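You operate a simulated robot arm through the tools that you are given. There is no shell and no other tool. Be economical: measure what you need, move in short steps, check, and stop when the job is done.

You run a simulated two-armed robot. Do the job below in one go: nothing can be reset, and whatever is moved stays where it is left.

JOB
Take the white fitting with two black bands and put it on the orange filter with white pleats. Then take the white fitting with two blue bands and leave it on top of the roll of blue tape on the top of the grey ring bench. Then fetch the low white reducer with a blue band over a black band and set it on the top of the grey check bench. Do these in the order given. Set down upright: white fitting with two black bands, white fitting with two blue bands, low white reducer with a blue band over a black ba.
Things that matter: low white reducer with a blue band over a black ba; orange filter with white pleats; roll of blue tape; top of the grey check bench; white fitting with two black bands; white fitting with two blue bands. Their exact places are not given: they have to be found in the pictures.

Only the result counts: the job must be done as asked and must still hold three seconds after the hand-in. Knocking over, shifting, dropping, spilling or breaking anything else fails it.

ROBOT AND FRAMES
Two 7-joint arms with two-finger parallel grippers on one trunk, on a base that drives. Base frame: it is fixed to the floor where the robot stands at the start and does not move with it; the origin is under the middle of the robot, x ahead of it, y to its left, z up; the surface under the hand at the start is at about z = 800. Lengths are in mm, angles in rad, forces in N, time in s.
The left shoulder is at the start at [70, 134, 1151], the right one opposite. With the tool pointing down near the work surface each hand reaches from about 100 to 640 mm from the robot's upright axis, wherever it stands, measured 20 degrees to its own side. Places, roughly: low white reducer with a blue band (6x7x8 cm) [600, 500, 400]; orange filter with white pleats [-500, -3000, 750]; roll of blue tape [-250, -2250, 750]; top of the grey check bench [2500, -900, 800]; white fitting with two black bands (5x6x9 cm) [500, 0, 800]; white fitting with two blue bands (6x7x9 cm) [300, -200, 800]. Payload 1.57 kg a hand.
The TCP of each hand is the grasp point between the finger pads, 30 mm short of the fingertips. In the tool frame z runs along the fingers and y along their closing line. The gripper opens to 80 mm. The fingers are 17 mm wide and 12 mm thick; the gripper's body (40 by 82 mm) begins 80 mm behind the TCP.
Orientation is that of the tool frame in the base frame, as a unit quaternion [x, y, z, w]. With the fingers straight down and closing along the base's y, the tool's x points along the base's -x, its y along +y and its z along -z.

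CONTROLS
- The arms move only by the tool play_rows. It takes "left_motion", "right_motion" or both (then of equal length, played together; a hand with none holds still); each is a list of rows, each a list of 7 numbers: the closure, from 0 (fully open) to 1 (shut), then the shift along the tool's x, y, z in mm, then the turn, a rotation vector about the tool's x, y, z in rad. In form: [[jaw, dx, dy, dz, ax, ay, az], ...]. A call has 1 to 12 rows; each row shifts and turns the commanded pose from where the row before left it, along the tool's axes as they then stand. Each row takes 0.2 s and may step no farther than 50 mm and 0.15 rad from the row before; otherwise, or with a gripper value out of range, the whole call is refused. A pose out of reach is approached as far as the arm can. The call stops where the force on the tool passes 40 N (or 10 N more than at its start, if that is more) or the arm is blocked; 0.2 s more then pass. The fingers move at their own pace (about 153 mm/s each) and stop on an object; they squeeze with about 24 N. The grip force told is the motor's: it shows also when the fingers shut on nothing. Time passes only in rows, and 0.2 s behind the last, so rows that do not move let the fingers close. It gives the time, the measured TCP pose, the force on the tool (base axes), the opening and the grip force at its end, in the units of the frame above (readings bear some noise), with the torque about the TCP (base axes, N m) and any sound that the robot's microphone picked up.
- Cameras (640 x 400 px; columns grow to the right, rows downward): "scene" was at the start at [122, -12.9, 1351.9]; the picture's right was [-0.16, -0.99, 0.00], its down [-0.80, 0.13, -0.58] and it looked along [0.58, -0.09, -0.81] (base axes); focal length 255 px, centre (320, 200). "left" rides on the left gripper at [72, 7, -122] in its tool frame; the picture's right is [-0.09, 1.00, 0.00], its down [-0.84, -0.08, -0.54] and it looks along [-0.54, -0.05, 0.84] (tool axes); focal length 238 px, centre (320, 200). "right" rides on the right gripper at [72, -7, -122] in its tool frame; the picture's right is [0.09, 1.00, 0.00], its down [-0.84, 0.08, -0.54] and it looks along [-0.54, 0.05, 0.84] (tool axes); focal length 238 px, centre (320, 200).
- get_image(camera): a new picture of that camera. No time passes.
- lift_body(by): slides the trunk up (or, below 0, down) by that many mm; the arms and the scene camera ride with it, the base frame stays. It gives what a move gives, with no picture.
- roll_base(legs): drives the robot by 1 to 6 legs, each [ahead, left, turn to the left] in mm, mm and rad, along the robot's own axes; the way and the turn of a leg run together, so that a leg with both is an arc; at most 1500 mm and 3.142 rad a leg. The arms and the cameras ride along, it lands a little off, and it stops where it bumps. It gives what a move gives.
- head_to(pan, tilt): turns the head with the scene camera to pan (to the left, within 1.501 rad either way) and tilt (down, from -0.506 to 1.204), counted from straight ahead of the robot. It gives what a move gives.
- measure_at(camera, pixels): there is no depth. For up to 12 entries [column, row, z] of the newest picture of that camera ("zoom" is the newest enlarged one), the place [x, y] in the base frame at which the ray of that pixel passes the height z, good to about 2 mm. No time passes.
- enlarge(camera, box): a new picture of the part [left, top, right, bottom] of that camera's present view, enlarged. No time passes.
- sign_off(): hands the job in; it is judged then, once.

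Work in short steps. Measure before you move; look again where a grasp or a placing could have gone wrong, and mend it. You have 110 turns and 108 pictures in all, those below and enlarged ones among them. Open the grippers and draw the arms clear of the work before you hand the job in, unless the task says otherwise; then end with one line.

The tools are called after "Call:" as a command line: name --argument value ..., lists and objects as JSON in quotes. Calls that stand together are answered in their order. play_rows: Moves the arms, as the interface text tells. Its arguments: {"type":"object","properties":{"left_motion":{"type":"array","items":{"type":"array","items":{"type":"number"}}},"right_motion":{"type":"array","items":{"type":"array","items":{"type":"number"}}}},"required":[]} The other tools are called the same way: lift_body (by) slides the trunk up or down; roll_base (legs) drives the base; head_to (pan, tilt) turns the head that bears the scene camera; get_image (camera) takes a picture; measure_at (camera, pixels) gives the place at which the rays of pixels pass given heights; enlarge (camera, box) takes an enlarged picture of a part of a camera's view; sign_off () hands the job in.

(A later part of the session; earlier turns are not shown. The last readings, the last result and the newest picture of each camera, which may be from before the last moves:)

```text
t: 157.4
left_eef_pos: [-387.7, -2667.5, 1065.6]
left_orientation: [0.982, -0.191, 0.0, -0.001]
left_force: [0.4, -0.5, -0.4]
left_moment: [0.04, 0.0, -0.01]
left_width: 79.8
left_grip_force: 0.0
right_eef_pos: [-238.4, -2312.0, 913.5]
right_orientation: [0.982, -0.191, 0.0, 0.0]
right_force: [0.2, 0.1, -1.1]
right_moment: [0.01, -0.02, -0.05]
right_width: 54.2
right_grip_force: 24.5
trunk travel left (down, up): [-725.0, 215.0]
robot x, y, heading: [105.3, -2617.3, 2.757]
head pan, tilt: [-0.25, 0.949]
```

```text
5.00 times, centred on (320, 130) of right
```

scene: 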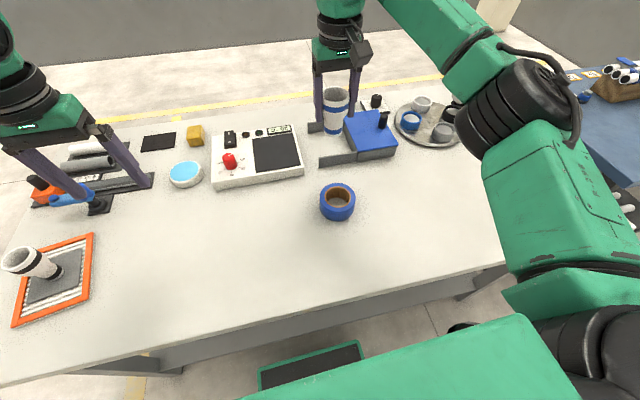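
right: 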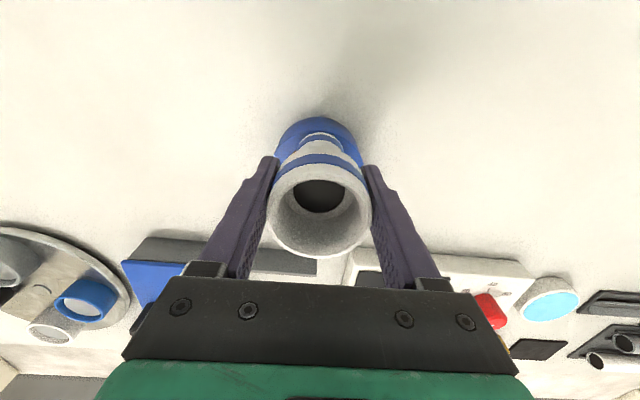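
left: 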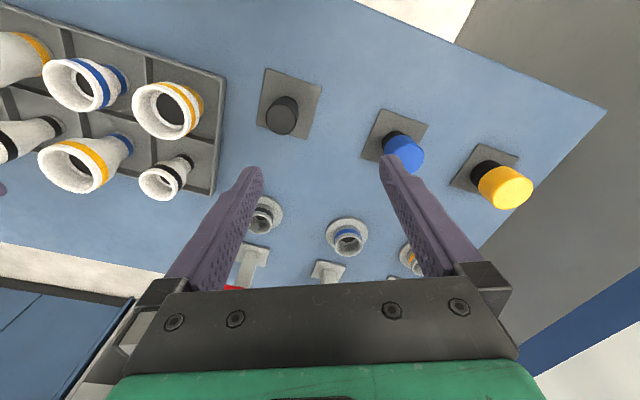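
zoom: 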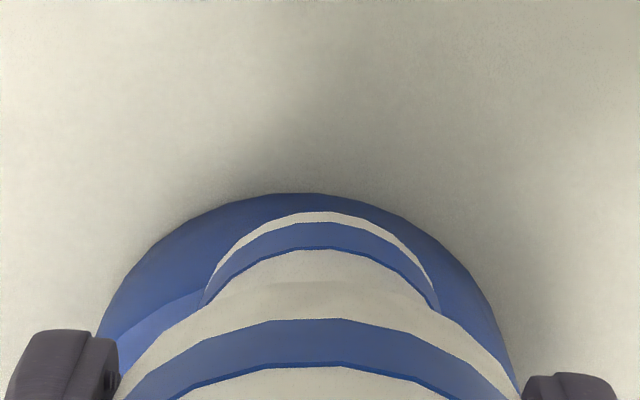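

Base overhangs the near edge by about 7 mm as wanted. Lower in 2.5 mm steps to contact.

Call:
play_rows --right_motion '[[0.7, 0, 0, 2.5, 0, 0, 0], [0.7, 0, 0, 2.5, 0, 0, 0], [0.7, 0, 0, 2.5, 0, 0, 0], [0.7, 0, 0, 0, 0, 0, 0]]'

```text
t: 158.4
left_eef_pos: [-385.3, -2669.4, 1067.3]
left_orientation: [0.982, -0.19, -0.001, 0.0]
left_force: [0.2, 0.2, -0.7]
left_moment: [0.01, -0.03, 0.01]
left_width: 80.1
left_grip_force: 0.1
right_eef_pos: [-237.2, -2313.6, 907.6]
right_orientation: [0.982, -0.191, -0.003, 0.0]
right_force: [-0.8, 2.6, 23.2]
right_moment: [0.12, 0.12, 0.02]
right_width: 54.5
right_grip_force: 23.4
trunk travel left (down, up): [-725.0, 215.0]
robot x, y, heading: [102.4, -2614.8, 2.753]
head pan, tilt: [-0.25, 0.949]
```

Contact at TCP z≈908 with 23 N. Ease up 1 mm and check the base against the ring visually.

Call:
play_rows --right_motion '[[0.7, 0, 0, -2, 0, 0, 0], [0.7, 0, 0, 0, 0, 0, 0]]'

Call:
enlarge --camera "right" --box '[260, 90, 380, 170]'

Call:
enlarge --camera "scene" --box '[320, 180, 365, 225]'

Call:
measure_at --camera "zoom" --pixels '[[320, 200, 838]]'

```text
t: 159.0
left_eef_pos: [-387.0, -2668.5, 1066.2]
left_orientation: [0.982, -0.191, -0.001, -0.001]
left_force: [-0.7, -0.2, 0.4]
left_moment: [-0.02, 0.01, 0.06]
left_width: 80.0
left_grip_force: 0.0
right_eef_pos: [-237.0, -2315.5, 908.2]
right_orientation: [0.982, -0.191, 0.0, 0.0]
right_force: [-1.0, 0.2, 9.9]
right_moment: [-0.07, 0.12, 0.02]
right_width: 54.5
right_grip_force: 24.2
trunk travel left (down, up): [-725.0, 215.0]
robot x, y, heading: [105.9, -2616.5, 2.755]
head pan, tilt: [-0.25, 0.949]
```

```text
5.00 times, centred on (320, 130) of right
```

zoom: 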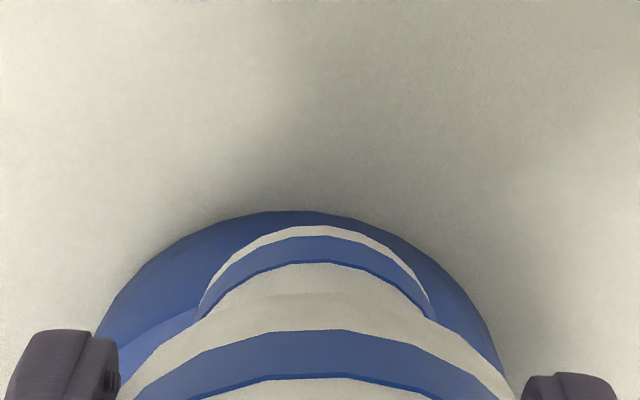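

```text
8.89 times, centred on (342, 202) of scene
```

zoom: 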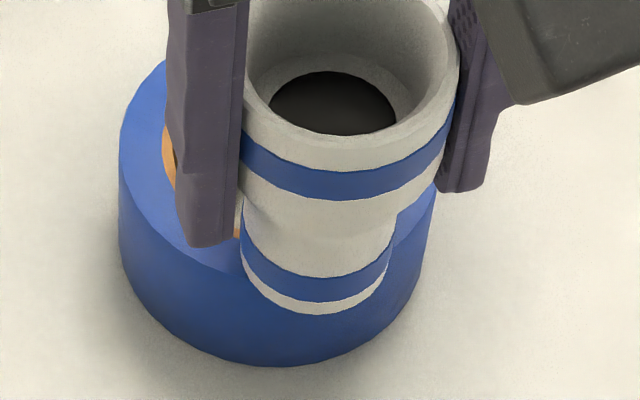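

```text
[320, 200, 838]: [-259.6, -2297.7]
```

In this view the base centre is ~38 mm from the ring centre (base radius ~21, outer ring radius 45). I lift 4 mm, shift 4 mm inward, and set down again.

Call:
play_rows --right_motion '[[0.7, 0, 0, -5, 0, 0, 0], [0.7, -4.5, 0, 0, 0, 0, 0], [0.7, 0, 0, 2.5, 0, 0, 0], [0.7, 0, 0, 2.5, 0, 0, 0], [0.7, 0, 0, 0, 0, 0, 0]]'

Call:
enlarge --camera "scene" --box '[320, 180, 365, 225]'

```text
t: 160.2
left_eef_pos: [-388.4, -2668.4, 1067.2]
left_orientation: [0.982, -0.191, 0.0, 0.0]
left_force: [0.6, 0.3, -0.4]
left_moment: [0.0, -0.02, -0.02]
left_width: 80.0
left_grip_force: 0.0
right_eef_pos: [-241.7, -2312.3, 907.6]
right_orientation: [0.982, -0.19, -0.001, 0.001]
right_force: [-0.8, 0.6, 8.3]
right_moment: [0.03, -0.04, -0.01]
right_width: 54.3
right_grip_force: 23.7
trunk travel left (down, up): [-725.0, 215.0]
robot x, y, heading: [104.9, -2615.5, 2.762]
head pan, tilt: [-0.25, 0.949]
```

```text
8.89 times, centred on (342, 202) of scene
```

zoom: 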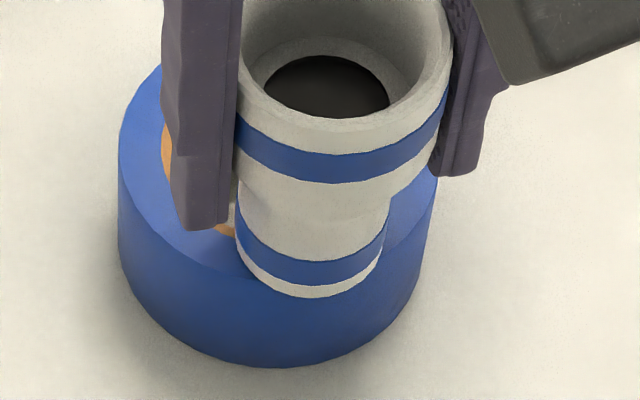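

Base now ≈33 mm off centre, in 8 N contact. Release slowly and rise.

Call:
play_rows --right_motion '[[0.4, 0, 0, -1, 0, 0, 0], [0.25, 0, 0, 0, 0, 0, 0], [0.1, 0, 0, 0, 0, 0, 0], [0.0, 0, 0, 0, 0, 0, 0], [0.0, 0, 0, 0, 0, 0, 0]]'

Call:
enlarge --camera "scene" --box '[310, 165, 370, 225]'

```text
t: 161.4
left_eef_pos: [-388.0, -2667.7, 1067.2]
left_orientation: [0.982, -0.191, -0.001, 0.0]
left_force: [0.3, -0.4, 0.8]
left_moment: [0.02, 0.02, -0.02]
left_width: 79.9
left_grip_force: 0.0
right_eef_pos: [-242.3, -2312.8, 908.0]
right_orientation: [0.982, -0.191, 0.0, 0.0]
right_force: [-0.2, -0.3, -0.4]
right_moment: [0.0, -0.02, 0.01]
right_width: 80.0
right_grip_force: 0.1
trunk travel left (down, up): [-725.0, 215.0]
robot x, y, heading: [101.7, -2614.5, 2.758]
head pan, tilt: [-0.25, 0.949]
```

```text
6.67 times, centred on (340, 195) of scene
```

zoom: 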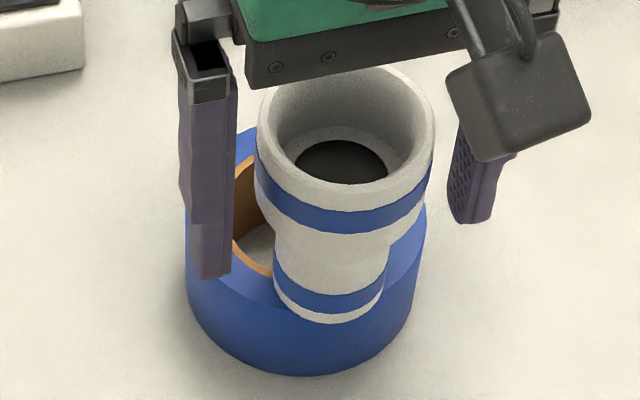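

It stands freely and upright. Rise straight up and check it stays.

Call:
play_rows --right_motion '[[0.0, 0, 0, -15, 0, 0, 0], [0.0, 0, 0, -30, 0, 0, 0], [0.0, 0, 0, -50, 0, 0, 0], [0.0, 0, 0, -50, 0, 0, 0], [0.0, 0, 0, 0, 0, 0, 0], [0.0, 0, 0, 0, 0, 0, 0], [0.0, 0, 0, 0, 0, 0, 0]]'

Call:
enlarge --camera "scene" --box '[280, 150, 390, 240]'

```text
t: 163.0
left_eef_pos: [-387.8, -2666.0, 1065.6]
left_orientation: [0.982, -0.191, 0.0, 0.0]
left_force: [0.1, 0.2, 0.7]
left_moment: [0.02, -0.01, 0.01]
left_width: 79.8
left_grip_force: 0.0
right_eef_pos: [-245.6, -2310.6, 1053.4]
right_orientation: [0.982, -0.191, 0.0, 0.0]
right_force: [-0.4, 0.1, -0.2]
right_moment: [-0.01, 0.02, -0.02]
right_width: 79.9
right_grip_force: 0.0
trunk travel left (down, up): [-725.0, 215.0]
robot x, y, heading: [101.6, -2616.6, 2.755]
head pan, tilt: [-0.25, 0.949]
```

```text
4.44 times, centred on (335, 195) of scene
```

zoom: 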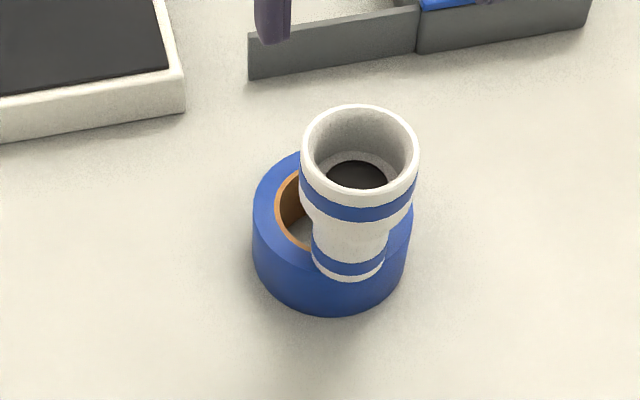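

Two done. Return the way I came: back 300, sidestep left past the far end, turn right, sidestep left.

Call:
roll_base --legs '[[-300, 0, 0], [0, 760, 0], [0, 760, 0], [0, 0, -1.59], [0, 915, 0], [0, 915, 0]]'

```text
t: 185.1
left_eef_pos: [-1901.0, -2916.6, 1066.2]
left_orientation: [-0.546, 0.838, 0.0, 0.001]
left_force: [-0.1, -0.1, -0.4]
left_moment: [0.02, 0.0, 0.0]
left_width: 80.0
left_grip_force: 0.1
right_eef_pos: [-1548.3, -3071.1, 1053.4]
right_orientation: [-0.546, 0.838, 0.001, 0.0]
right_force: [-0.5, -0.1, -0.4]
right_moment: [-0.01, -0.03, 0.0]
right_width: 80.0
right_grip_force: 0.1
trunk travel left (down, up): [-725.0, 215.0]
robot x, y, heading: [-1864.4, -3408.8, 1.156]
head pan, tilt: [-0.25, 0.949]
```

Drive the known aisle back toward the start table, stopping ~700 mm short, and turn to face the table front squarely (heading -0.384).

Call:
roll_base --legs '[[1200, 0, 0], [1200, 0, 0], [1050, 0, 0], [0, 300, 0], [0, 0, -1.54]]'

Call:
head_to --pan 0.3 --tilt 0.55

Call:
get_image --camera "scene"

```text
t: 207.3
left_eef_pos: [-282.7, -62.9, 1066.0]
left_orientation: [0.193, 0.981, 0.0, 0.0]
left_force: [-0.4, 0.2, 0.2]
left_moment: [0.02, -0.01, 0.05]
left_width: 79.9
left_grip_force: 0.1
right_eef_pos: [-425.6, -418.8, 1052.3]
right_orientation: [0.192, 0.981, 0.001, 0.001]
right_force: [0.0, 0.3, 0.5]
right_moment: [0.0, 0.03, -0.01]
right_width: 79.9
right_grip_force: 0.1
trunk travel left (down, up): [-725.0, 215.0]
robot x, y, heading: [-774.7, -112.9, -0.387]
head pan, tilt: [-0.25, 0.949]
```

```text
t: 208.3
left_eef_pos: [-282.1, -61.5, 1067.0]
left_orientation: [0.193, 0.981, 0.0, 0.0]
left_force: [-0.4, -0.5, -0.1]
left_moment: [0.03, 0.02, 0.0]
left_width: 80.0
left_grip_force: 0.2
right_eef_pos: [-427.3, -417.9, 1053.5]
right_orientation: [0.193, 0.981, 0.0, -0.001]
right_force: [1.0, -0.1, -0.4]
right_moment: [-0.03, -0.01, -0.01]
right_width: 80.3
right_grip_force: 0.1
trunk travel left (down, up): [-725.0, 215.0]
robot x, y, heading: [-771.1, -112.9, -0.39]
head pan, tilt: [0.3, 0.55]
```

```text
34 pictures are left
```

scene: 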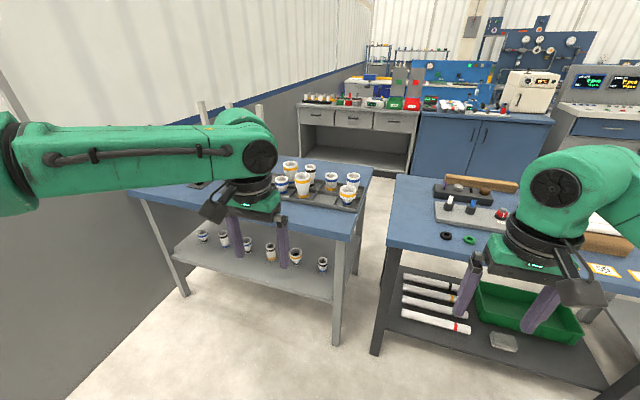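

Measure wall foot, table-top front edge, shelf edge, and the first reducer (202,236).

Call:
measure_at --camera "scene" --pixels '[[98, 388, 0], [150, 328, 0], [352, 236, 790], [140, 192, 790], [185, 296, 0], [337, 345, 0], [202, 233, 475], [224, 236, 480], [247, 240, 475], [176, 262, 400], [330, 300, 400]]'

Call:
enlarge --camera "scene" --box '[100, 170, 360, 390]'

```text
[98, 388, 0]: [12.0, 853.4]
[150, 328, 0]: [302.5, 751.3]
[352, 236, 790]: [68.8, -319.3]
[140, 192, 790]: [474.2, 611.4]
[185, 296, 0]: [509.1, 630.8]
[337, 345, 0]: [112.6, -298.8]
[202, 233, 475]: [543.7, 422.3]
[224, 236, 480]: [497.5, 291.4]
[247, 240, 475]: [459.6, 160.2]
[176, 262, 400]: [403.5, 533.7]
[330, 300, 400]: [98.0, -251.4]
```

```text
1.82 times, centred on (230, 280) of scene
```

zoom: 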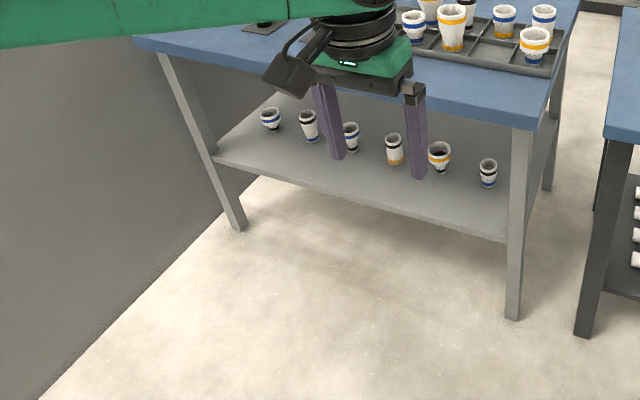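

Reducer 1 is at ≈(547,425) on the shelf, ~150 mm in under the table top, so it needs a tilted reach with the left hand and lowered trunk. Here in free space I tuck the right arm back and pitch the left tool forward by 0.87 rad.

Call:
play_rows --left_motion '[[0, 17, -26, 0, 0, 0, 0], [0, 16, -27, 0, 0, 0, 0], [0, 0, 0, 0, 0, -0.145, 0], [0, 0, 0, 0, 0, -0.145, 0], [0, 0, 0, 0, 0, -0.145, 0], [0, 0, 0, 0, 0, -0.145, 0], [0, 0, 0, 0, 0, -0.145, 0], [0, 0, 0, 0, 0, -0.145, 0], [0, 0, 0, 0, 0, 0, 0]]' --right_motion '[[0, 42, -25, 0, 0, 0, 0], [0, 42, -25, 0, 0, 0, 0], [0, 42, -25, 0, 0, 0, 0], [0, 42, -25, 0, 0, 0, 0], [0, 42, -25, 0, 0, 0, 0], [0, 42, -25, 0, 0, 0, 0], [0, 42, -25, 0, 0, 0, 0], [0, 0, 0, 0, 0, 0, 0], [0, 0, 0, 0, 0, 0, 0]]'

Call:
get_image --camera "scene"

```text
t: 210.3
left_eef_pos: [-290.9, -128.5, 1118.7]
left_orientation: [0.18, 0.918, -0.068, 0.348]
left_force: [0.4, 0.2, 0.6]
left_moment: [-0.02, -0.01, -0.01]
left_width: 79.9
left_grip_force: 0.0
left hand out of reach, approached as far as the arm can: row 5, 6, 7, 8
right_eef_pos: [-755.1, -464.8, 1053.3]
right_orientation: [0.192, 0.981, 0.001, 0.0]
right_force: [0.6, -1.2, -0.7]
right_moment: [0.01, 0.04, -0.04]
right_width: 80.1
right_grip_force: 0.0
right hand out of reach, approached as far as the arm can: row 7
trunk travel left (down, up): [-725.0, 215.0]
robot x, y, heading: [-774.3, -109.8, -0.386]
head pan, tilt: [0.3, 0.55]
```

```text
32 pictures are left
```

scene: 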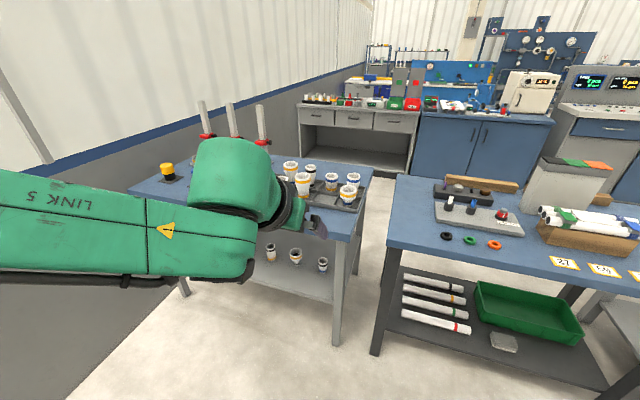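

The left wrist hits its limit at this height (tilt 0.71). Try it farther ahead and lower relative to the shoulder.

Call:
play_rows --left_motion '[[0, 16, 0, 41, 0, 0, 0], [0, 16, 0, 41, 0, 0, 0], [0, 16, 0, 41, 0, 0, 0], [0, 16, 0, 41, 0, 0, 0], [0, 16, 0, 41, 0, 0, 0], [0, 16, 0, 41, 0, 0, 0], [0, 0, 0, 0, 0, 0, 0]]'

```text
t: 211.9
left_eef_pos: [-205.9, -161.9, 869.3]
left_orientation: [0.179, 0.918, -0.067, 0.348]
left_force: [-0.1, 0.0, -0.5]
left_moment: [-0.03, -0.03, 0.02]
left_width: 80.0
left_grip_force: 0.1
right_eef_pos: [-755.9, -465.8, 1053.1]
right_orientation: [0.193, 0.981, 0.001, 0.0]
right_force: [0.4, 0.3, 0.1]
right_moment: [0.01, 0.01, 0.02]
right_width: 79.9
right_grip_force: 0.1
trunk travel left (down, up): [-725.0, 215.0]
robot x, y, heading: [-774.9, -111.6, -0.382]
head pan, tilt: [0.3, 0.55]
```

Reached exactly. Now add 0.25 rad more tilt here.

Call:
play_rows --left_motion '[[0, 0, 0, 0, 0, -0.13, 0], [0, 0, 0, 0, 0, -0.13, 0], [0, 0, 0, 0, 0, 0, 0]]'

Call:
get_image --camera "scene"

```text
t: 212.7
left_eef_pos: [-204.3, -162.5, 871.3]
left_orientation: [0.17, 0.865, -0.092, 0.464]
left_force: [-1.1, -0.1, 0.2]
left_moment: [-0.04, -0.02, 0.0]
left_width: 80.1
left_grip_force: 0.0
right_eef_pos: [-753.9, -467.5, 1052.0]
right_orientation: [0.192, 0.981, -0.001, 0.0]
right_force: [0.4, -0.3, 0.5]
right_moment: [0.0, -0.02, -0.02]
right_width: 80.0
right_grip_force: 0.1
trunk travel left (down, up): [-725.0, 215.0]
robot x, y, heading: [-769.3, -110.5, -0.388]
head pan, tilt: [0.3, 0.55]
```

```text
31 pictures are left
```

scene: 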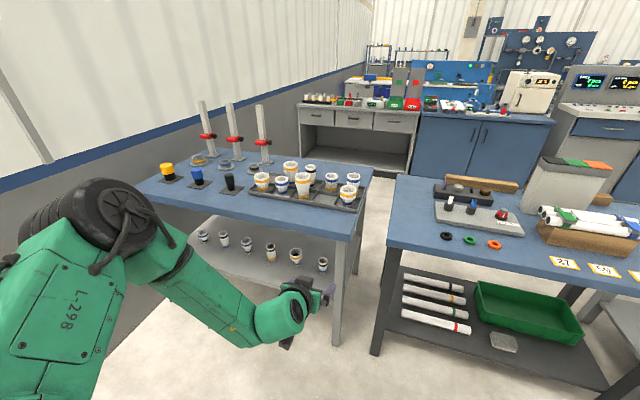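

Pose works (tilt ≈0.98). Now turn to heading 0, lower the trunk 400, and sidestep/advance to a standoff.

Call:
roll_base --legs '[[0, 0, 0.388], [0, 365, 0]]'

Call:
lift_body --by -400

Call:
roll_base --legs '[[500, 0, 0]]'

Call:
head_to --pan 0.4 --tilt 0.45

Call:
get_image --camera "scene"

Call:
get_image --camera "left"

```text
t: 216.2
left_eef_pos: [-229.9, 429.7, 871.2]
left_orientation: [-0.001, 0.882, 0.001, 0.472]
left_force: [0.7, 0.6, 0.3]
left_moment: [0.02, 0.0, 0.02]
left_width: 80.1
left_grip_force: 0.1
right_eef_pos: [-622.3, -62.5, 1051.9]
right_orientation: [-0.002, 1.0, 0.0, 0.0]
right_force: [0.3, -0.5, -0.4]
right_moment: [-0.01, -0.04, -0.03]
right_width: 80.0
right_grip_force: 0.2
trunk travel left (down, up): [-725.0, 215.0]
robot x, y, heading: [-774.8, 256.0, -0.002]
head pan, tilt: [0.3, 0.55]
```

```text
t: 220.1
left_eef_pos: [-230.1, 431.3, 470.5]
left_orientation: [-0.002, 0.881, 0.001, 0.472]
left_force: [0.3, -1.0, -0.1]
left_moment: [-0.02, -0.01, 0.0]
left_width: 80.2
left_grip_force: 0.0
right_eef_pos: [-622.8, -60.7, 652.1]
right_orientation: [-0.002, 1.0, 0.0, 0.0]
right_force: [-0.3, 0.1, -0.2]
right_moment: [0.0, 0.01, 0.02]
right_width: 80.1
right_grip_force: 0.1
trunk travel left (down, up): [-325.0, 615.0]
robot x, y, heading: [-774.9, 261.2, 0.011]
head pan, tilt: [0.3, 0.55]
```

```text
t: 223.0
left_eef_pos: [270.6, 440.1, 470.2]
left_orientation: [-0.005, 0.882, 0.002, 0.471]
left_force: [0.7, -0.5, -0.5]
left_moment: [-0.01, 0.0, -0.01]
left_width: 80.0
left_grip_force: 0.0
right_eef_pos: [-117.8, -55.5, 652.9]
right_orientation: [-0.006, 1.0, 0.0, 0.0]
right_force: [-0.2, 0.4, 0.2]
right_moment: [-0.01, -0.02, -0.01]
right_width: 79.9
right_grip_force: 0.0
trunk travel left (down, up): [-325.0, 615.0]
robot x, y, heading: [-272.2, 265.1, 0.01]
head pan, tilt: [0.3, 0.55]
```

```text
t: 223.7
left_eef_pos: [269.5, 439.6, 471.0]
left_orientation: [-0.006, 0.882, 0.003, 0.471]
left_force: [-0.3, -0.4, -0.3]
left_moment: [0.02, 0.02, 0.01]
left_width: 80.2
left_grip_force: 0.1
right_eef_pos: [-119.1, -54.5, 653.4]
right_orientation: [-0.007, 1.0, -0.001, 0.0]
right_force: [0.6, -0.4, 0.3]
right_moment: [0.01, -0.01, 0.02]
right_width: 79.7
right_grip_force: 0.0
trunk travel left (down, up): [-325.0, 615.0]
robot x, y, heading: [-274.4, 264.6, 0.012]
head pan, tilt: [0.4, 0.45]
```

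```text
30 pictures are left
```

scene: 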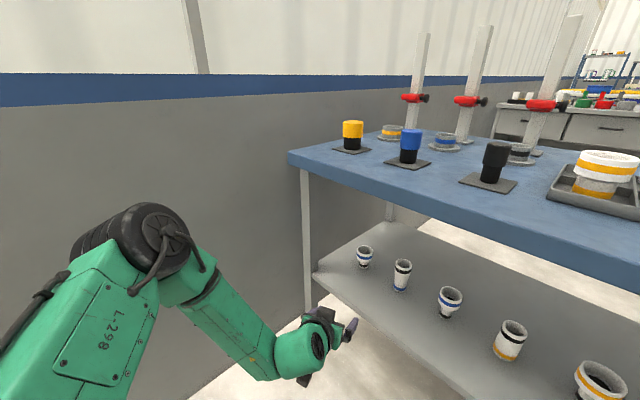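

```text
29 pictures are left
```

left: 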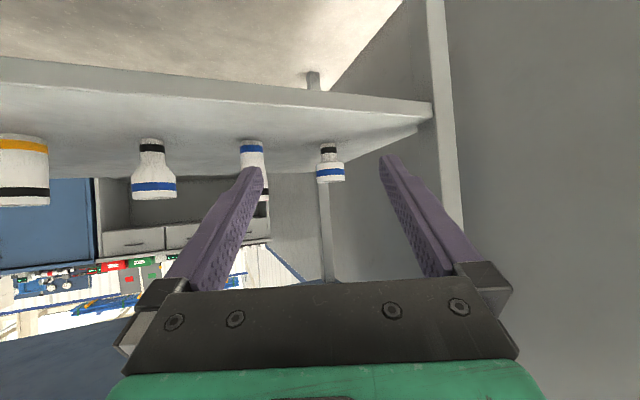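

The reducer is straight ahead of the left hand. Triangulate it: scene rim (365,249), base (364,268); left rim (331,179), base (329,148).

Call:
measure_at --camera "scene" --pixels '[[365, 249, 460], [365, 249, 475], [365, 249, 490], [364, 267, 400], [364, 267, 385], [364, 267, 415]]'

Call:
measure_at --camera "left" --pixels '[[330, 180, 460], [330, 180, 475], [330, 180, 490], [329, 148, 400], [329, 148, 410], [329, 148, 390]]'

Call:
enlarge --camera "left" --box '[290, 120, 370, 200]'

Call:
enlarge --camera "scene" --box '[290, 220, 410, 320]'

```text
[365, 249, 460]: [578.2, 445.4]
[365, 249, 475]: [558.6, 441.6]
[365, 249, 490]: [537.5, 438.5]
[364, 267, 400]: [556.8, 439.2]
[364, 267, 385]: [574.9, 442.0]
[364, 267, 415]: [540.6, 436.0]
```

```text
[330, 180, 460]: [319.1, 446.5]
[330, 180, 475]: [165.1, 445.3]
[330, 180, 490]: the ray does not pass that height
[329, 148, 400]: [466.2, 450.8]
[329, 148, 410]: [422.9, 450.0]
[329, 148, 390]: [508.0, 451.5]
```

```text
5.00 times, centred on (330, 160) of left
```

zoom: 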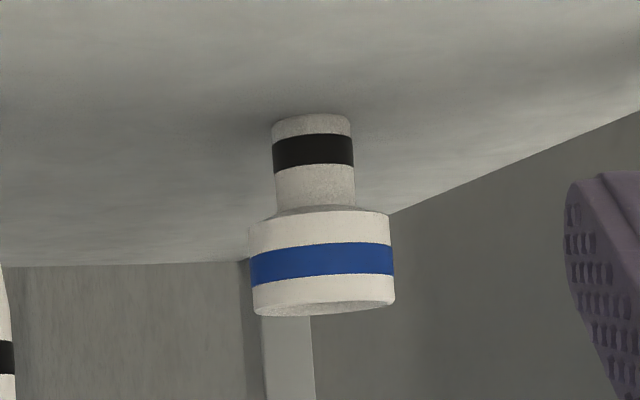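

```text
4.00 times, centred on (350, 270) of scene
```

zoom: 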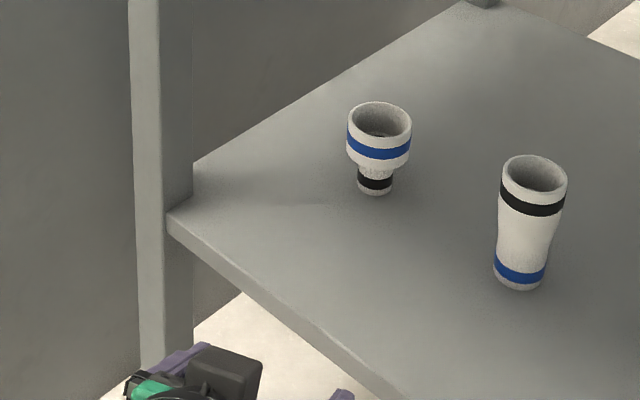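

Wide cylinder spans z≈437-476 at about (557,445). Lower the hand 12 mm and advance the base 200, then re-check.

Call:
play_rows --left_motion '[[0, 10, 0, 6.7, 0, 0, 0], [0, 0, 0, 0, 0, 0, 0]]'

Call:
roll_base --legs '[[195, 0, 0]]'

Call:
get_image --camera "left"

Call:
get_image --camera "scene"

```text
t: 224.3
left_eef_pos: [265.9, 445.3, 465.1]
left_orientation: [-0.006, 0.882, 0.002, 0.472]
left_force: [-0.1, -1.0, 0.3]
left_moment: [-0.01, -0.02, 0.0]
left_width: 80.0
left_grip_force: 0.1
left hand out of reach, approached as far as the arm can: row 1
right_eef_pos: [-118.1, -55.5, 652.2]
right_orientation: [-0.007, 1.0, -0.001, -0.001]
right_force: [-0.1, 0.1, -0.9]
right_moment: [0.0, 0.0, -0.02]
right_width: 79.8
right_grip_force: 0.1
trunk travel left (down, up): [-325.0, 615.0]
robot x, y, heading: [-272.0, 268.1, 0.013]
head pan, tilt: [0.4, 0.45]
```

```text
t: 225.9
left_eef_pos: [462.1, 446.1, 465.5]
left_orientation: [-0.006, 0.882, 0.003, 0.471]
left_force: [-0.6, 0.7, -0.3]
left_moment: [0.0, 0.03, -0.01]
left_width: 80.2
left_grip_force: 0.0
right_eef_pos: [76.2, -52.6, 652.3]
right_orientation: [-0.005, 1.0, 0.0, -0.001]
right_force: [0.5, -0.4, 0.6]
right_moment: [-0.02, 0.03, 0.03]
right_width: 79.9
right_grip_force: 0.0
trunk travel left (down, up): [-325.0, 615.0]
robot x, y, heading: [-81.7, 264.8, 0.012]
head pan, tilt: [0.4, 0.45]
```

```text
26 pictures are left
```

left: 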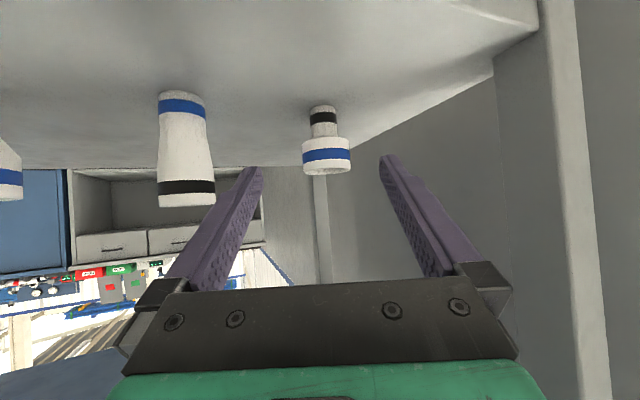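

```text
25 pictures are left
```

scene: 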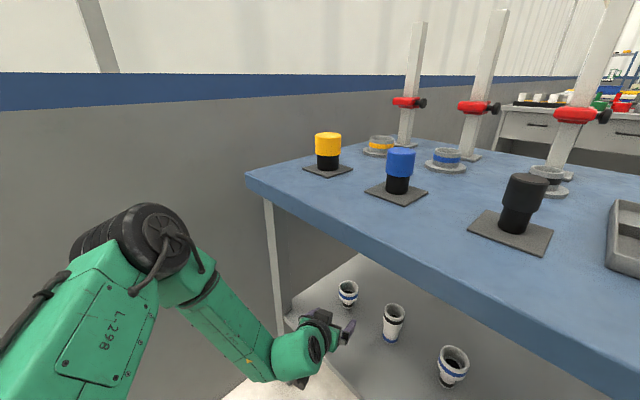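

Measure the reducer base (323,106) at shelf height and rim in both views.

Call:
measure_at --camera "left" --pixels '[[323, 108, 400], [323, 108, 390], [323, 108, 410], [302, 155, 450], [351, 155, 450]]'

Call:
measure_at --camera "scene" --pixels '[[348, 286, 460], [348, 286, 475], [348, 286, 485], [347, 306, 400], [338, 286, 475], [358, 286, 475]]'

```text
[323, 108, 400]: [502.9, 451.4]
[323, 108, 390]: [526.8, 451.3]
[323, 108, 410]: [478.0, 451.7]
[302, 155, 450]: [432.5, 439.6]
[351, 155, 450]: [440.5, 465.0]
```

```text
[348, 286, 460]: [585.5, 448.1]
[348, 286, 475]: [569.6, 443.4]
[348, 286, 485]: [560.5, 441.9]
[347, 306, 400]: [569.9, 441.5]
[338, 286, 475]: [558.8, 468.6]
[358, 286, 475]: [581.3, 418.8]
```

Combining both views, the shelf is nearer z≈368, rim ≈445, reducer ≈(598,450). Before going closer I raise the right hand clear above table level and lower the trunk 38... raising by 330 to compensate.

Call:
play_rows --right_motion '[[0, 0, 0, -48, 0, 0, 0], [0, 0, 0, -48, 0, 0, 0], [0, 0, 0, -48, 0, 0, 0], [0, 0, 0, -48, 0, 0, 0], [0, 0, 0, -48, 0, 0, 0], [0, 0, 0, -48, 0, 0, 0], [0, 0, 0, -48, 0, 0, 0], [0, 0, 0, 0, 0, 0, 0]]'

Call:
lift_body --by -38

Call:
enlarge --camera "left" --box '[240, 80, 400, 200]'

```text
t: 227.7
left_eef_pos: [461.6, 447.6, 465.2]
left_orientation: [-0.006, 0.882, 0.002, 0.47]
left_force: [0.4, 0.4, 1.3]
left_moment: [0.0, -0.01, -0.01]
left_width: 80.0
left_grip_force: 0.0
right_eef_pos: [149.6, 14.5, 880.0]
right_orientation: [-0.006, 1.0, 0.0, 0.001]
right_force: [-0.4, -0.5, -0.4]
right_moment: [0.02, -0.02, -0.01]
right_width: 79.9
right_grip_force: 0.0
right hand out of reach, approached as far as the arm can: row 2, 3, 4, 5, 6, 7
trunk travel left (down, up): [-325.0, 615.0]
robot x, y, heading: [-81.4, 268.9, 0.015]
head pan, tilt: [0.4, 0.45]
```

```text
t: 228.5
left_eef_pos: [461.2, 446.7, 427.3]
left_orientation: [-0.005, 0.881, 0.002, 0.472]
left_force: [-0.5, 0.0, 0.8]
left_moment: [0.0, -0.01, -0.01]
left_width: 79.8
left_grip_force: 0.1
right_eef_pos: [150.1, 13.7, 841.1]
right_orientation: [-0.006, 1.0, 0.0, 0.0]
right_force: [0.4, 0.2, -0.4]
right_moment: [0.0, 0.02, 0.03]
right_width: 80.0
right_grip_force: 0.1
trunk travel left (down, up): [-287.0, 653.0]
robot x, y, heading: [-79.3, 265.2, 0.009]
head pan, tilt: [0.4, 0.45]
```

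```text
3.33 times, centred on (320, 140) of left
```

zoom: 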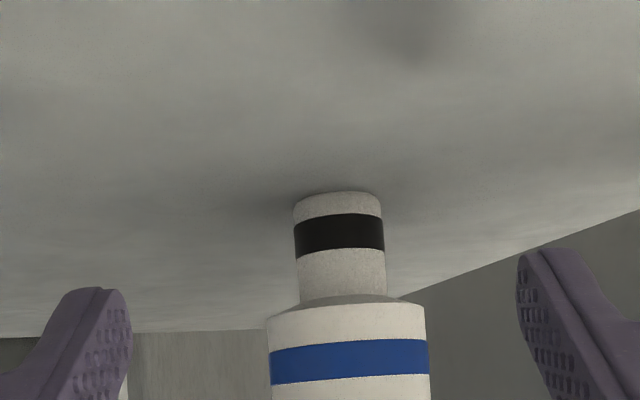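

The right hand only reached z 841; try moving it forward and up for more clearance over the table.

Call:
play_rows --right_motion '[[0, -10, -20, -35, 0, 0, 0], [0, -10, -20, -35, 0, 0, 0], [0, -10, -20, -35, 0, 0, 0], [0, 0, 0, 0, 0, 0, 0]]'

```text
t: 229.5
left_eef_pos: [461.1, 445.0, 427.6]
left_orientation: [-0.004, 0.882, 0.002, 0.472]
left_force: [0.5, 0.1, 0.4]
left_moment: [0.02, 0.0, 0.01]
left_width: 80.1
left_grip_force: 0.0
right_eef_pos: [195.0, 13.8, 856.0]
right_orientation: [-0.005, 1.0, 0.0, 0.002]
right_force: [-0.7, 0.0, 0.3]
right_moment: [0.01, 0.0, 0.03]
right_width: 80.1
right_grip_force: 0.1
right hand out of reach, approached as far as the arm can: row 1, 2, 3
trunk travel left (down, up): [-287.0, 653.0]
robot x, y, heading: [-79.5, 267.2, 0.014]
head pan, tilt: [0.4, 0.45]
```

The right hand can't stay there when I go closer. I back the base 150, then swing the right hand down and out to the robot's rear right.

Call:
roll_base --legs '[[-150, 0, 0]]'

Call:
play_rows --right_motion '[[0, 25, -15, 36, 0, 0, 0], [0, 25, -15, 36, 0, 0, 0], [0, 25, -15, 36, 0, 0, 0], [0, 25, -15, 36, 0, 0, 0], [0, 25, -20, 20, 0, 0, 0], [0, 40, -28, 0, 0, 0, 0], [0, 40, -28, 0, 0, 0, 0], [0, 40, -28, 0, 0, 0, 0], [0, 40, -28, 0, 0, 0, 0], [0, 40, -28, 0, 0, 0, 0], [0, 40, -28, 0, 0, 0, 0], [0, 0, 0, 0, 0, 0, 0]]'

```text
t: 230.9
left_eef_pos: [309.8, 445.5, 428.4]
left_orientation: [-0.006, 0.882, 0.003, 0.472]
left_force: [0.1, 0.1, 0.4]
left_moment: [-0.03, 0.03, 0.0]
left_width: 79.8
left_grip_force: 0.1
right_eef_pos: [43.7, 11.1, 856.2]
right_orientation: [-0.006, 1.0, 0.0, 0.002]
right_force: [0.5, 0.5, 0.0]
right_moment: [0.01, -0.02, -0.01]
right_width: 80.2
right_grip_force: 0.0
trunk travel left (down, up): [-287.0, 653.0]
robot x, y, heading: [-228.0, 261.4, 0.014]
head pan, tilt: [0.4, 0.45]
```

```text
t: 233.5
left_eef_pos: [310.0, 445.0, 428.8]
left_orientation: [-0.006, 0.882, 0.003, 0.472]
left_force: [-0.5, 0.1, 0.5]
left_moment: [-0.02, 0.01, -0.02]
left_width: 79.9
left_grip_force: 0.0
right_eef_pos: [-84.6, -42.4, 670.4]
right_orientation: [-0.005, 1.0, 0.0, 0.001]
right_force: [-0.5, -0.7, -0.2]
right_moment: [-0.01, 0.0, -0.01]
right_width: 80.3
right_grip_force: 0.1
right hand out of reach, approached as far as the arm can: row 5, 6, 7, 8, 9, 10, 11
trunk travel left (down, up): [-287.0, 653.0]
robot x, y, heading: [-230.3, 264.8, 0.011]
head pan, tilt: [0.4, 0.45]
```

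It's stuck near its inner limit; go outward to the right first, then backward.

Call:
play_rows --right_motion '[[0, 0, -45, 0, 0, 0, 0], [0, 0, -45, 0, 0, 0, 0], [0, 0, -45, 0, 0, 0, 0], [0, 45, -10, 0, 0, 0, 0], [0, 45, -10, 0, 0, 0, 0], [0, 45, 0, 0, 0, 0, 0], [0, 45, 0, 0, 0, 0, 0], [0, 45, 0, 0, 0, 0, 0], [0, 0, 0, 0, 0, 0, 0]]'

```text
t: 235.5
left_eef_pos: [310.8, 444.7, 428.6]
left_orientation: [-0.005, 0.882, 0.002, 0.472]
left_force: [0.1, -0.1, -0.6]
left_moment: [0.01, -0.01, -0.01]
left_width: 79.9
left_grip_force: 0.1
right_eef_pos: [-109.6, -16.9, 665.4]
right_orientation: [-0.005, 1.0, -0.001, 0.003]
right_force: [24.1, -10.0, -11.3]
right_moment: [-0.08, 1.03, -1.1]
right_width: 70.7
right_grip_force: 0.1
right hand out of reach, approached as far as the arm can: row 1, 2, 3, 4, 5, 6, 7, 8
trunk travel left (down, up): [-287.0, 653.0]
robot x, y, heading: [-229.4, 264.4, 0.013]
head pan, tilt: [0.4, 0.45]
```

The right arm pressed against the body. Move it forward off, then yaw the tool clockwise so the arm can swing outward.

Call:
play_rows --right_motion '[[0, -40, 0, 0, 0, 0, 0], [0, -40, -10, 0, 0, 0, 0], [0, 0, 0, 0, 0, 0, 0.15], [0, 0, 0, 0, 0, 0, 0.15], [0, 0, 0, 0, 0, 0, 0.15], [0, 0, 0, 0, 0, 0, 0.15], [0, 0, 0, 0, 0, 0, 0.15], [0, 0, 0, 0, 0, 0, 0.15], [0, 0, 0, 0, 0, 0, 0]]'

```text
t: 237.5
left_eef_pos: [309.0, 445.6, 428.1]
left_orientation: [-0.006, 0.882, 0.003, 0.472]
left_force: [0.4, -0.1, 0.1]
left_moment: [0.03, 0.01, -0.01]
left_width: 79.7
left_grip_force: 0.0
right_eef_pos: [-29.3, -24.8, 665.1]
right_orientation: [0.43, 0.903, 0.001, 0.001]
right_force: [-0.3, -0.3, 0.2]
right_moment: [0.04, 0.03, -0.02]
right_width: 80.0
right_grip_force: 0.1
trunk travel left (down, up): [-287.0, 653.0]
robot x, y, heading: [-227.1, 266.6, 0.015]
head pan, tilt: [0.4, 0.45]
```

Works. Now move outward 150 to the right, then back 160.

Call:
play_rows --right_motion '[[0, -29, -24, 0, 0, 0, 0], [0, -29, -24, 0, 0, 0, 0], [0, -29, -24, 0, 0, 0, 0], [0, -29, -24, 0, 0, 0, 0], [0, 25, -31, 0, 0, 0, 0], [0, 25, -31, 0, 0, 0, 0], [0, 25, -31, 0, 0, 0, 0], [0, 25, -31, 0, 0, 0, 0], [0, 25, -31, 0, 0, 0, 0], [0, 0, 0, 0, 0, 0, 0]]'

Call:
head_to --pan -0.7 --tilt 0.6

Call:
get_image --camera "scene"

```text
t: 239.7
left_eef_pos: [309.6, 445.3, 427.6]
left_orientation: [-0.006, 0.882, 0.003, 0.472]
left_force: [0.0, -0.6, 1.1]
left_moment: [0.02, 0.02, -0.01]
left_width: 80.1
left_grip_force: 0.1
right_eef_pos: [-124.1, -219.3, 657.0]
right_orientation: [0.43, 0.903, 0.001, 0.001]
right_force: [-0.2, 0.2, 0.0]
right_moment: [-0.01, 0.02, 0.02]
right_width: 80.0
right_grip_force: 0.0
right hand out of reach, approached as far as the arm can: row 6, 7, 8, 9
trunk travel left (down, up): [-287.0, 653.0]
robot x, y, heading: [-223.2, 262.9, 0.014]
head pan, tilt: [0.4, 0.45]
```

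```text
t: 241.0
left_eef_pos: [309.7, 446.1, 427.8]
left_orientation: [-0.006, 0.882, 0.003, 0.471]
left_force: [0.1, -0.4, 0.1]
left_moment: [0.0, -0.03, 0.0]
left_width: 80.1
left_grip_force: 0.1
right_eef_pos: [-123.2, -219.7, 656.2]
right_orientation: [0.43, 0.903, 0.001, 0.001]
right_force: [-0.7, 0.0, -0.4]
right_moment: [-0.01, 0.01, -0.01]
right_width: 79.9
right_grip_force: 0.1
trunk travel left (down, up): [-287.0, 653.0]
robot x, y, heading: [-229.5, 264.2, 0.012]
head pan, tilt: [-0.7, 0.6]
```

```text
23 pictures are left
```

scene: 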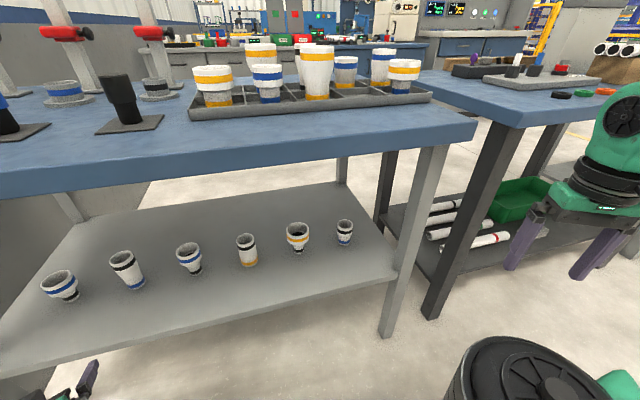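

Right hand at robot-frame (106,-484) would still meet the table edge. Yaw it further and pull it back.

Call:
play_rows --right_motion '[[0, 0, 0, 0, 0, 0, 0.15], [0, 0, 0, 0, 0, 0, 0.15], [0, 0, 0, 0, 0, 0, 0.15], [0, 0, 0, 0, 0, 0, 0.15], [0, 0, 0, 0, 0, 0, 0.15], [0, -4, -45, 0, 0, 0, 0], [0, -4, -45, 0, 0, 0, 0], [0, -4, -45, 0, 0, 0, 0], [0, -4, -45, 0, 0, 0, 0], [0, 0, 0, 0, 0, 0, 0]]'

```text
t: 243.2
left_eef_pos: [310.2, 446.1, 428.6]
left_orientation: [-0.006, 0.881, 0.002, 0.472]
left_force: [0.4, -0.1, 0.0]
left_moment: [0.0, -0.02, -0.02]
left_width: 79.9
left_grip_force: 0.1
right_eef_pos: [-207.2, -312.3, 652.7]
right_orientation: [0.73, 0.684, 0.001, 0.001]
right_force: [0.2, -0.1, -0.4]
right_moment: [-0.01, 0.01, 0.01]
right_width: 79.8
right_grip_force: 0.0
right hand out of reach, approached as far as the arm can: row 6, 7, 8, 9
trunk travel left (down, up): [-287.0, 653.0]
robot x, y, heading: [-228.9, 262.1, 0.017]
head pan, tilt: [-0.7, 0.6]
```

Now at robot-frame (13,-575); yaw a bit more and pull further back toward (-100,-515).

Call:
play_rows --right_motion '[[0, 0, 0, 0, 0, 0, 0.15], [0, 0, 0, 0, 0, 0, 0.15], [0, 0, 0, 0, 0, 0, 0.15], [0, -2, -43, 0, 0, 0, 0], [0, -2, -43, 0, 0, 0, 0], [0, -2, -43, 0, 0, 0, 0], [0, -2, -43, 0, 0, 0, 0], [0, 0, 0, 0, 0, 0, 0]]'

```text
t: 245.0
left_eef_pos: [309.8, 445.4, 428.0]
left_orientation: [-0.005, 0.882, 0.002, 0.471]
left_force: [-0.7, 0.9, 0.3]
left_moment: [-0.02, 0.01, 0.0]
left_width: 80.0
left_grip_force: 0.1
right_eef_pos: [-320.2, -353.5, 653.2]
right_orientation: [0.864, 0.503, 0.001, 0.0]
right_force: [0.4, -0.4, 0.0]
right_moment: [-0.01, 0.01, -0.02]
right_width: 79.9
right_grip_force: 0.1
right hand out of reach, approached as far as the arm can: row 4, 5, 6, 7
trunk travel left (down, up): [-287.0, 653.0]
robot x, y, heading: [-227.8, 268.5, 0.013]
head pan, tilt: [-0.7, 0.6]
```

Right hand now well back. Check where the right elbow sits.

Call:
head_to --pan -0.9 --tilt 0.7

Call:
get_image --camera "scene"

```text
t: 245.7
left_eef_pos: [310.2, 444.9, 428.9]
left_orientation: [-0.005, 0.882, 0.002, 0.472]
left_force: [0.3, 0.0, 0.0]
left_moment: [-0.02, 0.03, 0.01]
left_width: 79.9
left_grip_force: 0.1
right_eef_pos: [-320.1, -355.0, 653.2]
right_orientation: [0.865, 0.503, 0.002, 0.0]
right_force: [0.4, -0.5, -0.2]
right_moment: [0.01, 0.02, -0.01]
right_width: 80.0
right_grip_force: 0.0
trunk travel left (down, up): [-287.0, 653.0]
robot x, y, heading: [-225.5, 264.6, 0.011]
head pan, tilt: [-0.901, 0.7]
```

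```text
22 pictures are left
```

scene: 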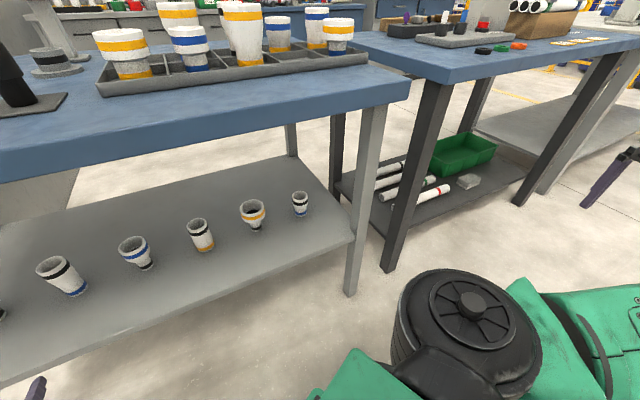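

The right elbow is low (z<600) between shelf and top, so it clears. Advance 150 and look with the left camera.

Call:
roll_base --legs '[[215, 0, 0]]'

Call:
get_image --camera "left"

Call:
head_to --pan 0.4 --tilt 0.5

Call:
get_image --camera "scene"

```text
t: 247.4
left_eef_pos: [524.4, 449.6, 427.0]
left_orientation: [-0.007, 0.882, 0.003, 0.471]
left_force: [0.5, 0.7, -0.1]
left_moment: [0.03, 0.01, 0.01]
left_width: 80.0
left_grip_force: 0.0
right_eef_pos: [-103.8, -350.4, 653.7]
right_orientation: [0.863, 0.505, 0.002, 0.0]
right_force: [0.9, 0.1, 0.2]
right_moment: [-0.02, 0.0, -0.02]
right_width: 80.2
right_grip_force: 0.1
trunk travel left (down, up): [-287.0, 653.0]
robot x, y, heading: [-14.7, 264.8, 0.018]
head pan, tilt: [-0.901, 0.7]
```

```text
21 pictures are left
```

left: 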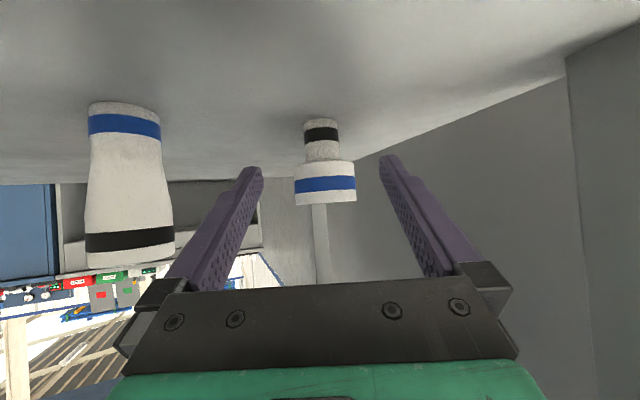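

```text
t: 248.8
left_eef_pos: [525.2, 451.0, 428.9]
left_orientation: [-0.007, 0.882, 0.003, 0.472]
left_force: [0.1, 0.4, -0.2]
left_moment: [0.01, -0.04, -0.01]
left_width: 80.2
left_grip_force: 0.0
right_eef_pos: [-103.9, -350.7, 652.4]
right_orientation: [0.864, 0.504, 0.001, 0.0]
right_force: [-0.7, 0.0, 0.8]
right_moment: [0.02, 0.0, 0.0]
right_width: 80.0
right_grip_force: 0.1
trunk travel left (down, up): [-287.0, 653.0]
robot x, y, heading: [-15.6, 267.7, 0.018]
head pan, tilt: [0.4, 0.499]
```

```text
20 pictures are left
```

scene: 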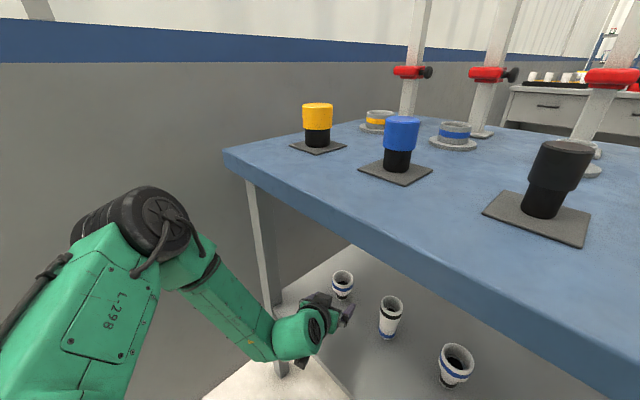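

Reducer at x≈602, y≈453, wide part z≈400-436. Lower the trunk 10 and advance 77 (2 left).

Call:
lift_body --by -10

Call:
roll_base --legs '[[70, 2, 0]]'

Call:
get_image --camera "left"

```text
t: 249.4
left_eef_pos: [525.3, 448.9, 419.0]
left_orientation: [-0.006, 0.882, 0.003, 0.472]
left_force: [0.1, -0.3, -0.6]
left_moment: [0.02, 0.0, -0.02]
left_width: 80.1
left_grip_force: 0.0
right_eef_pos: [-103.3, -350.7, 643.6]
right_orientation: [0.864, 0.504, 0.0, 0.0]
right_force: [-0.6, -0.2, 1.3]
right_moment: [0.04, -0.03, 0.02]
right_width: 80.0
right_grip_force: 0.1
trunk travel left (down, up): [-277.0, 663.0]
robot x, y, heading: [-14.8, 266.3, 0.018]
head pan, tilt: [0.4, 0.499]
```

```text
t: 250.4
left_eef_pos: [595.0, 453.5, 418.0]
left_orientation: [-0.007, 0.882, 0.002, 0.471]
left_force: [0.2, -0.1, 0.0]
left_moment: [0.02, 0.0, 0.0]
left_width: 80.0
left_grip_force: 0.1
right_eef_pos: [-31.7, -346.4, 642.7]
right_orientation: [0.864, 0.503, 0.0, 0.0]
right_force: [-0.2, 0.4, 0.4]
right_moment: [0.03, -0.02, -0.03]
right_width: 80.0
right_grip_force: 0.0
trunk travel left (down, up): [-277.0, 663.0]
robot x, y, heading: [59.4, 275.1, 0.016]
head pan, tilt: [0.4, 0.499]
```

```text
19 pictures are left
```

left: 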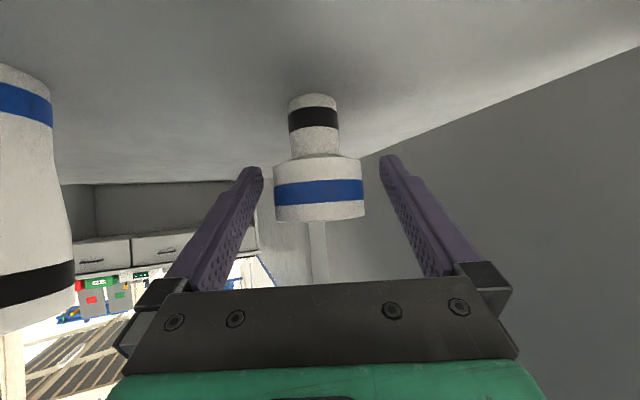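

Reducer centred (col 318) and wide part around TCP height. Close the left gripper.

Call:
play_rows --left_motion '[[0.3, 0, 0, 0, 0, 0, 0], [0.7, 0, 0, 0, 0, 0, 0], [0.7, 0, 0, 0, 0, 0, 0], [0.7, 0, 0, 0, 0, 0, 0]]'

Call:
lift_body --by 30

Call:
get_image --camera "left"

```text
t: 251.4
left_eef_pos: [595.6, 453.0, 418.1]
left_orientation: [-0.008, 0.882, 0.004, 0.472]
left_force: [0.1, -0.2, 1.1]
left_moment: [0.01, -0.02, 0.01]
left_width: 55.5
left_grip_force: 24.1
right_eef_pos: [-33.6, -348.3, 643.8]
right_orientation: [0.863, 0.505, 0.002, 0.001]
right_force: [1.0, 0.1, 0.5]
right_moment: [0.04, -0.02, -0.01]
right_width: 79.9
right_grip_force: 0.1
trunk travel left (down, up): [-277.0, 663.0]
robot x, y, heading: [56.3, 268.4, 0.022]
head pan, tilt: [0.4, 0.499]
```

```text
t: 252.2
left_eef_pos: [594.1, 453.9, 448.1]
left_orientation: [-0.008, 0.882, 0.003, 0.471]
left_force: [0.4, -0.1, -1.6]
left_moment: [0.01, 0.01, 0.0]
left_width: 55.5
left_grip_force: 23.7
right_eef_pos: [-32.8, -347.3, 672.8]
right_orientation: [0.863, 0.505, 0.002, 0.0]
right_force: [0.1, -0.3, -0.2]
right_moment: [-0.03, 0.02, 0.02]
right_width: 80.1
right_grip_force: 0.0
trunk travel left (down, up): [-307.0, 633.0]
robot x, y, heading: [58.9, 271.1, 0.021]
head pan, tilt: [0.4, 0.499]
```

```text
18 pictures are left
```

left: 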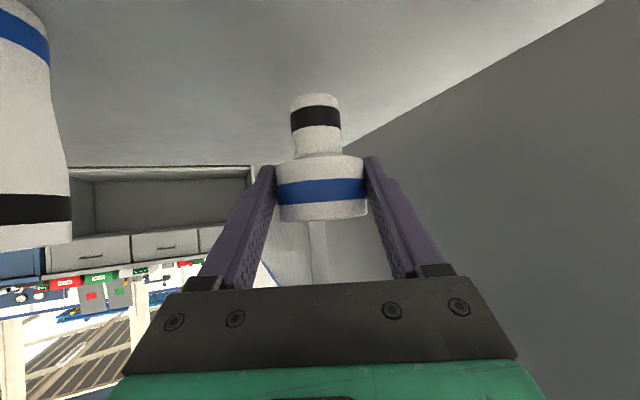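

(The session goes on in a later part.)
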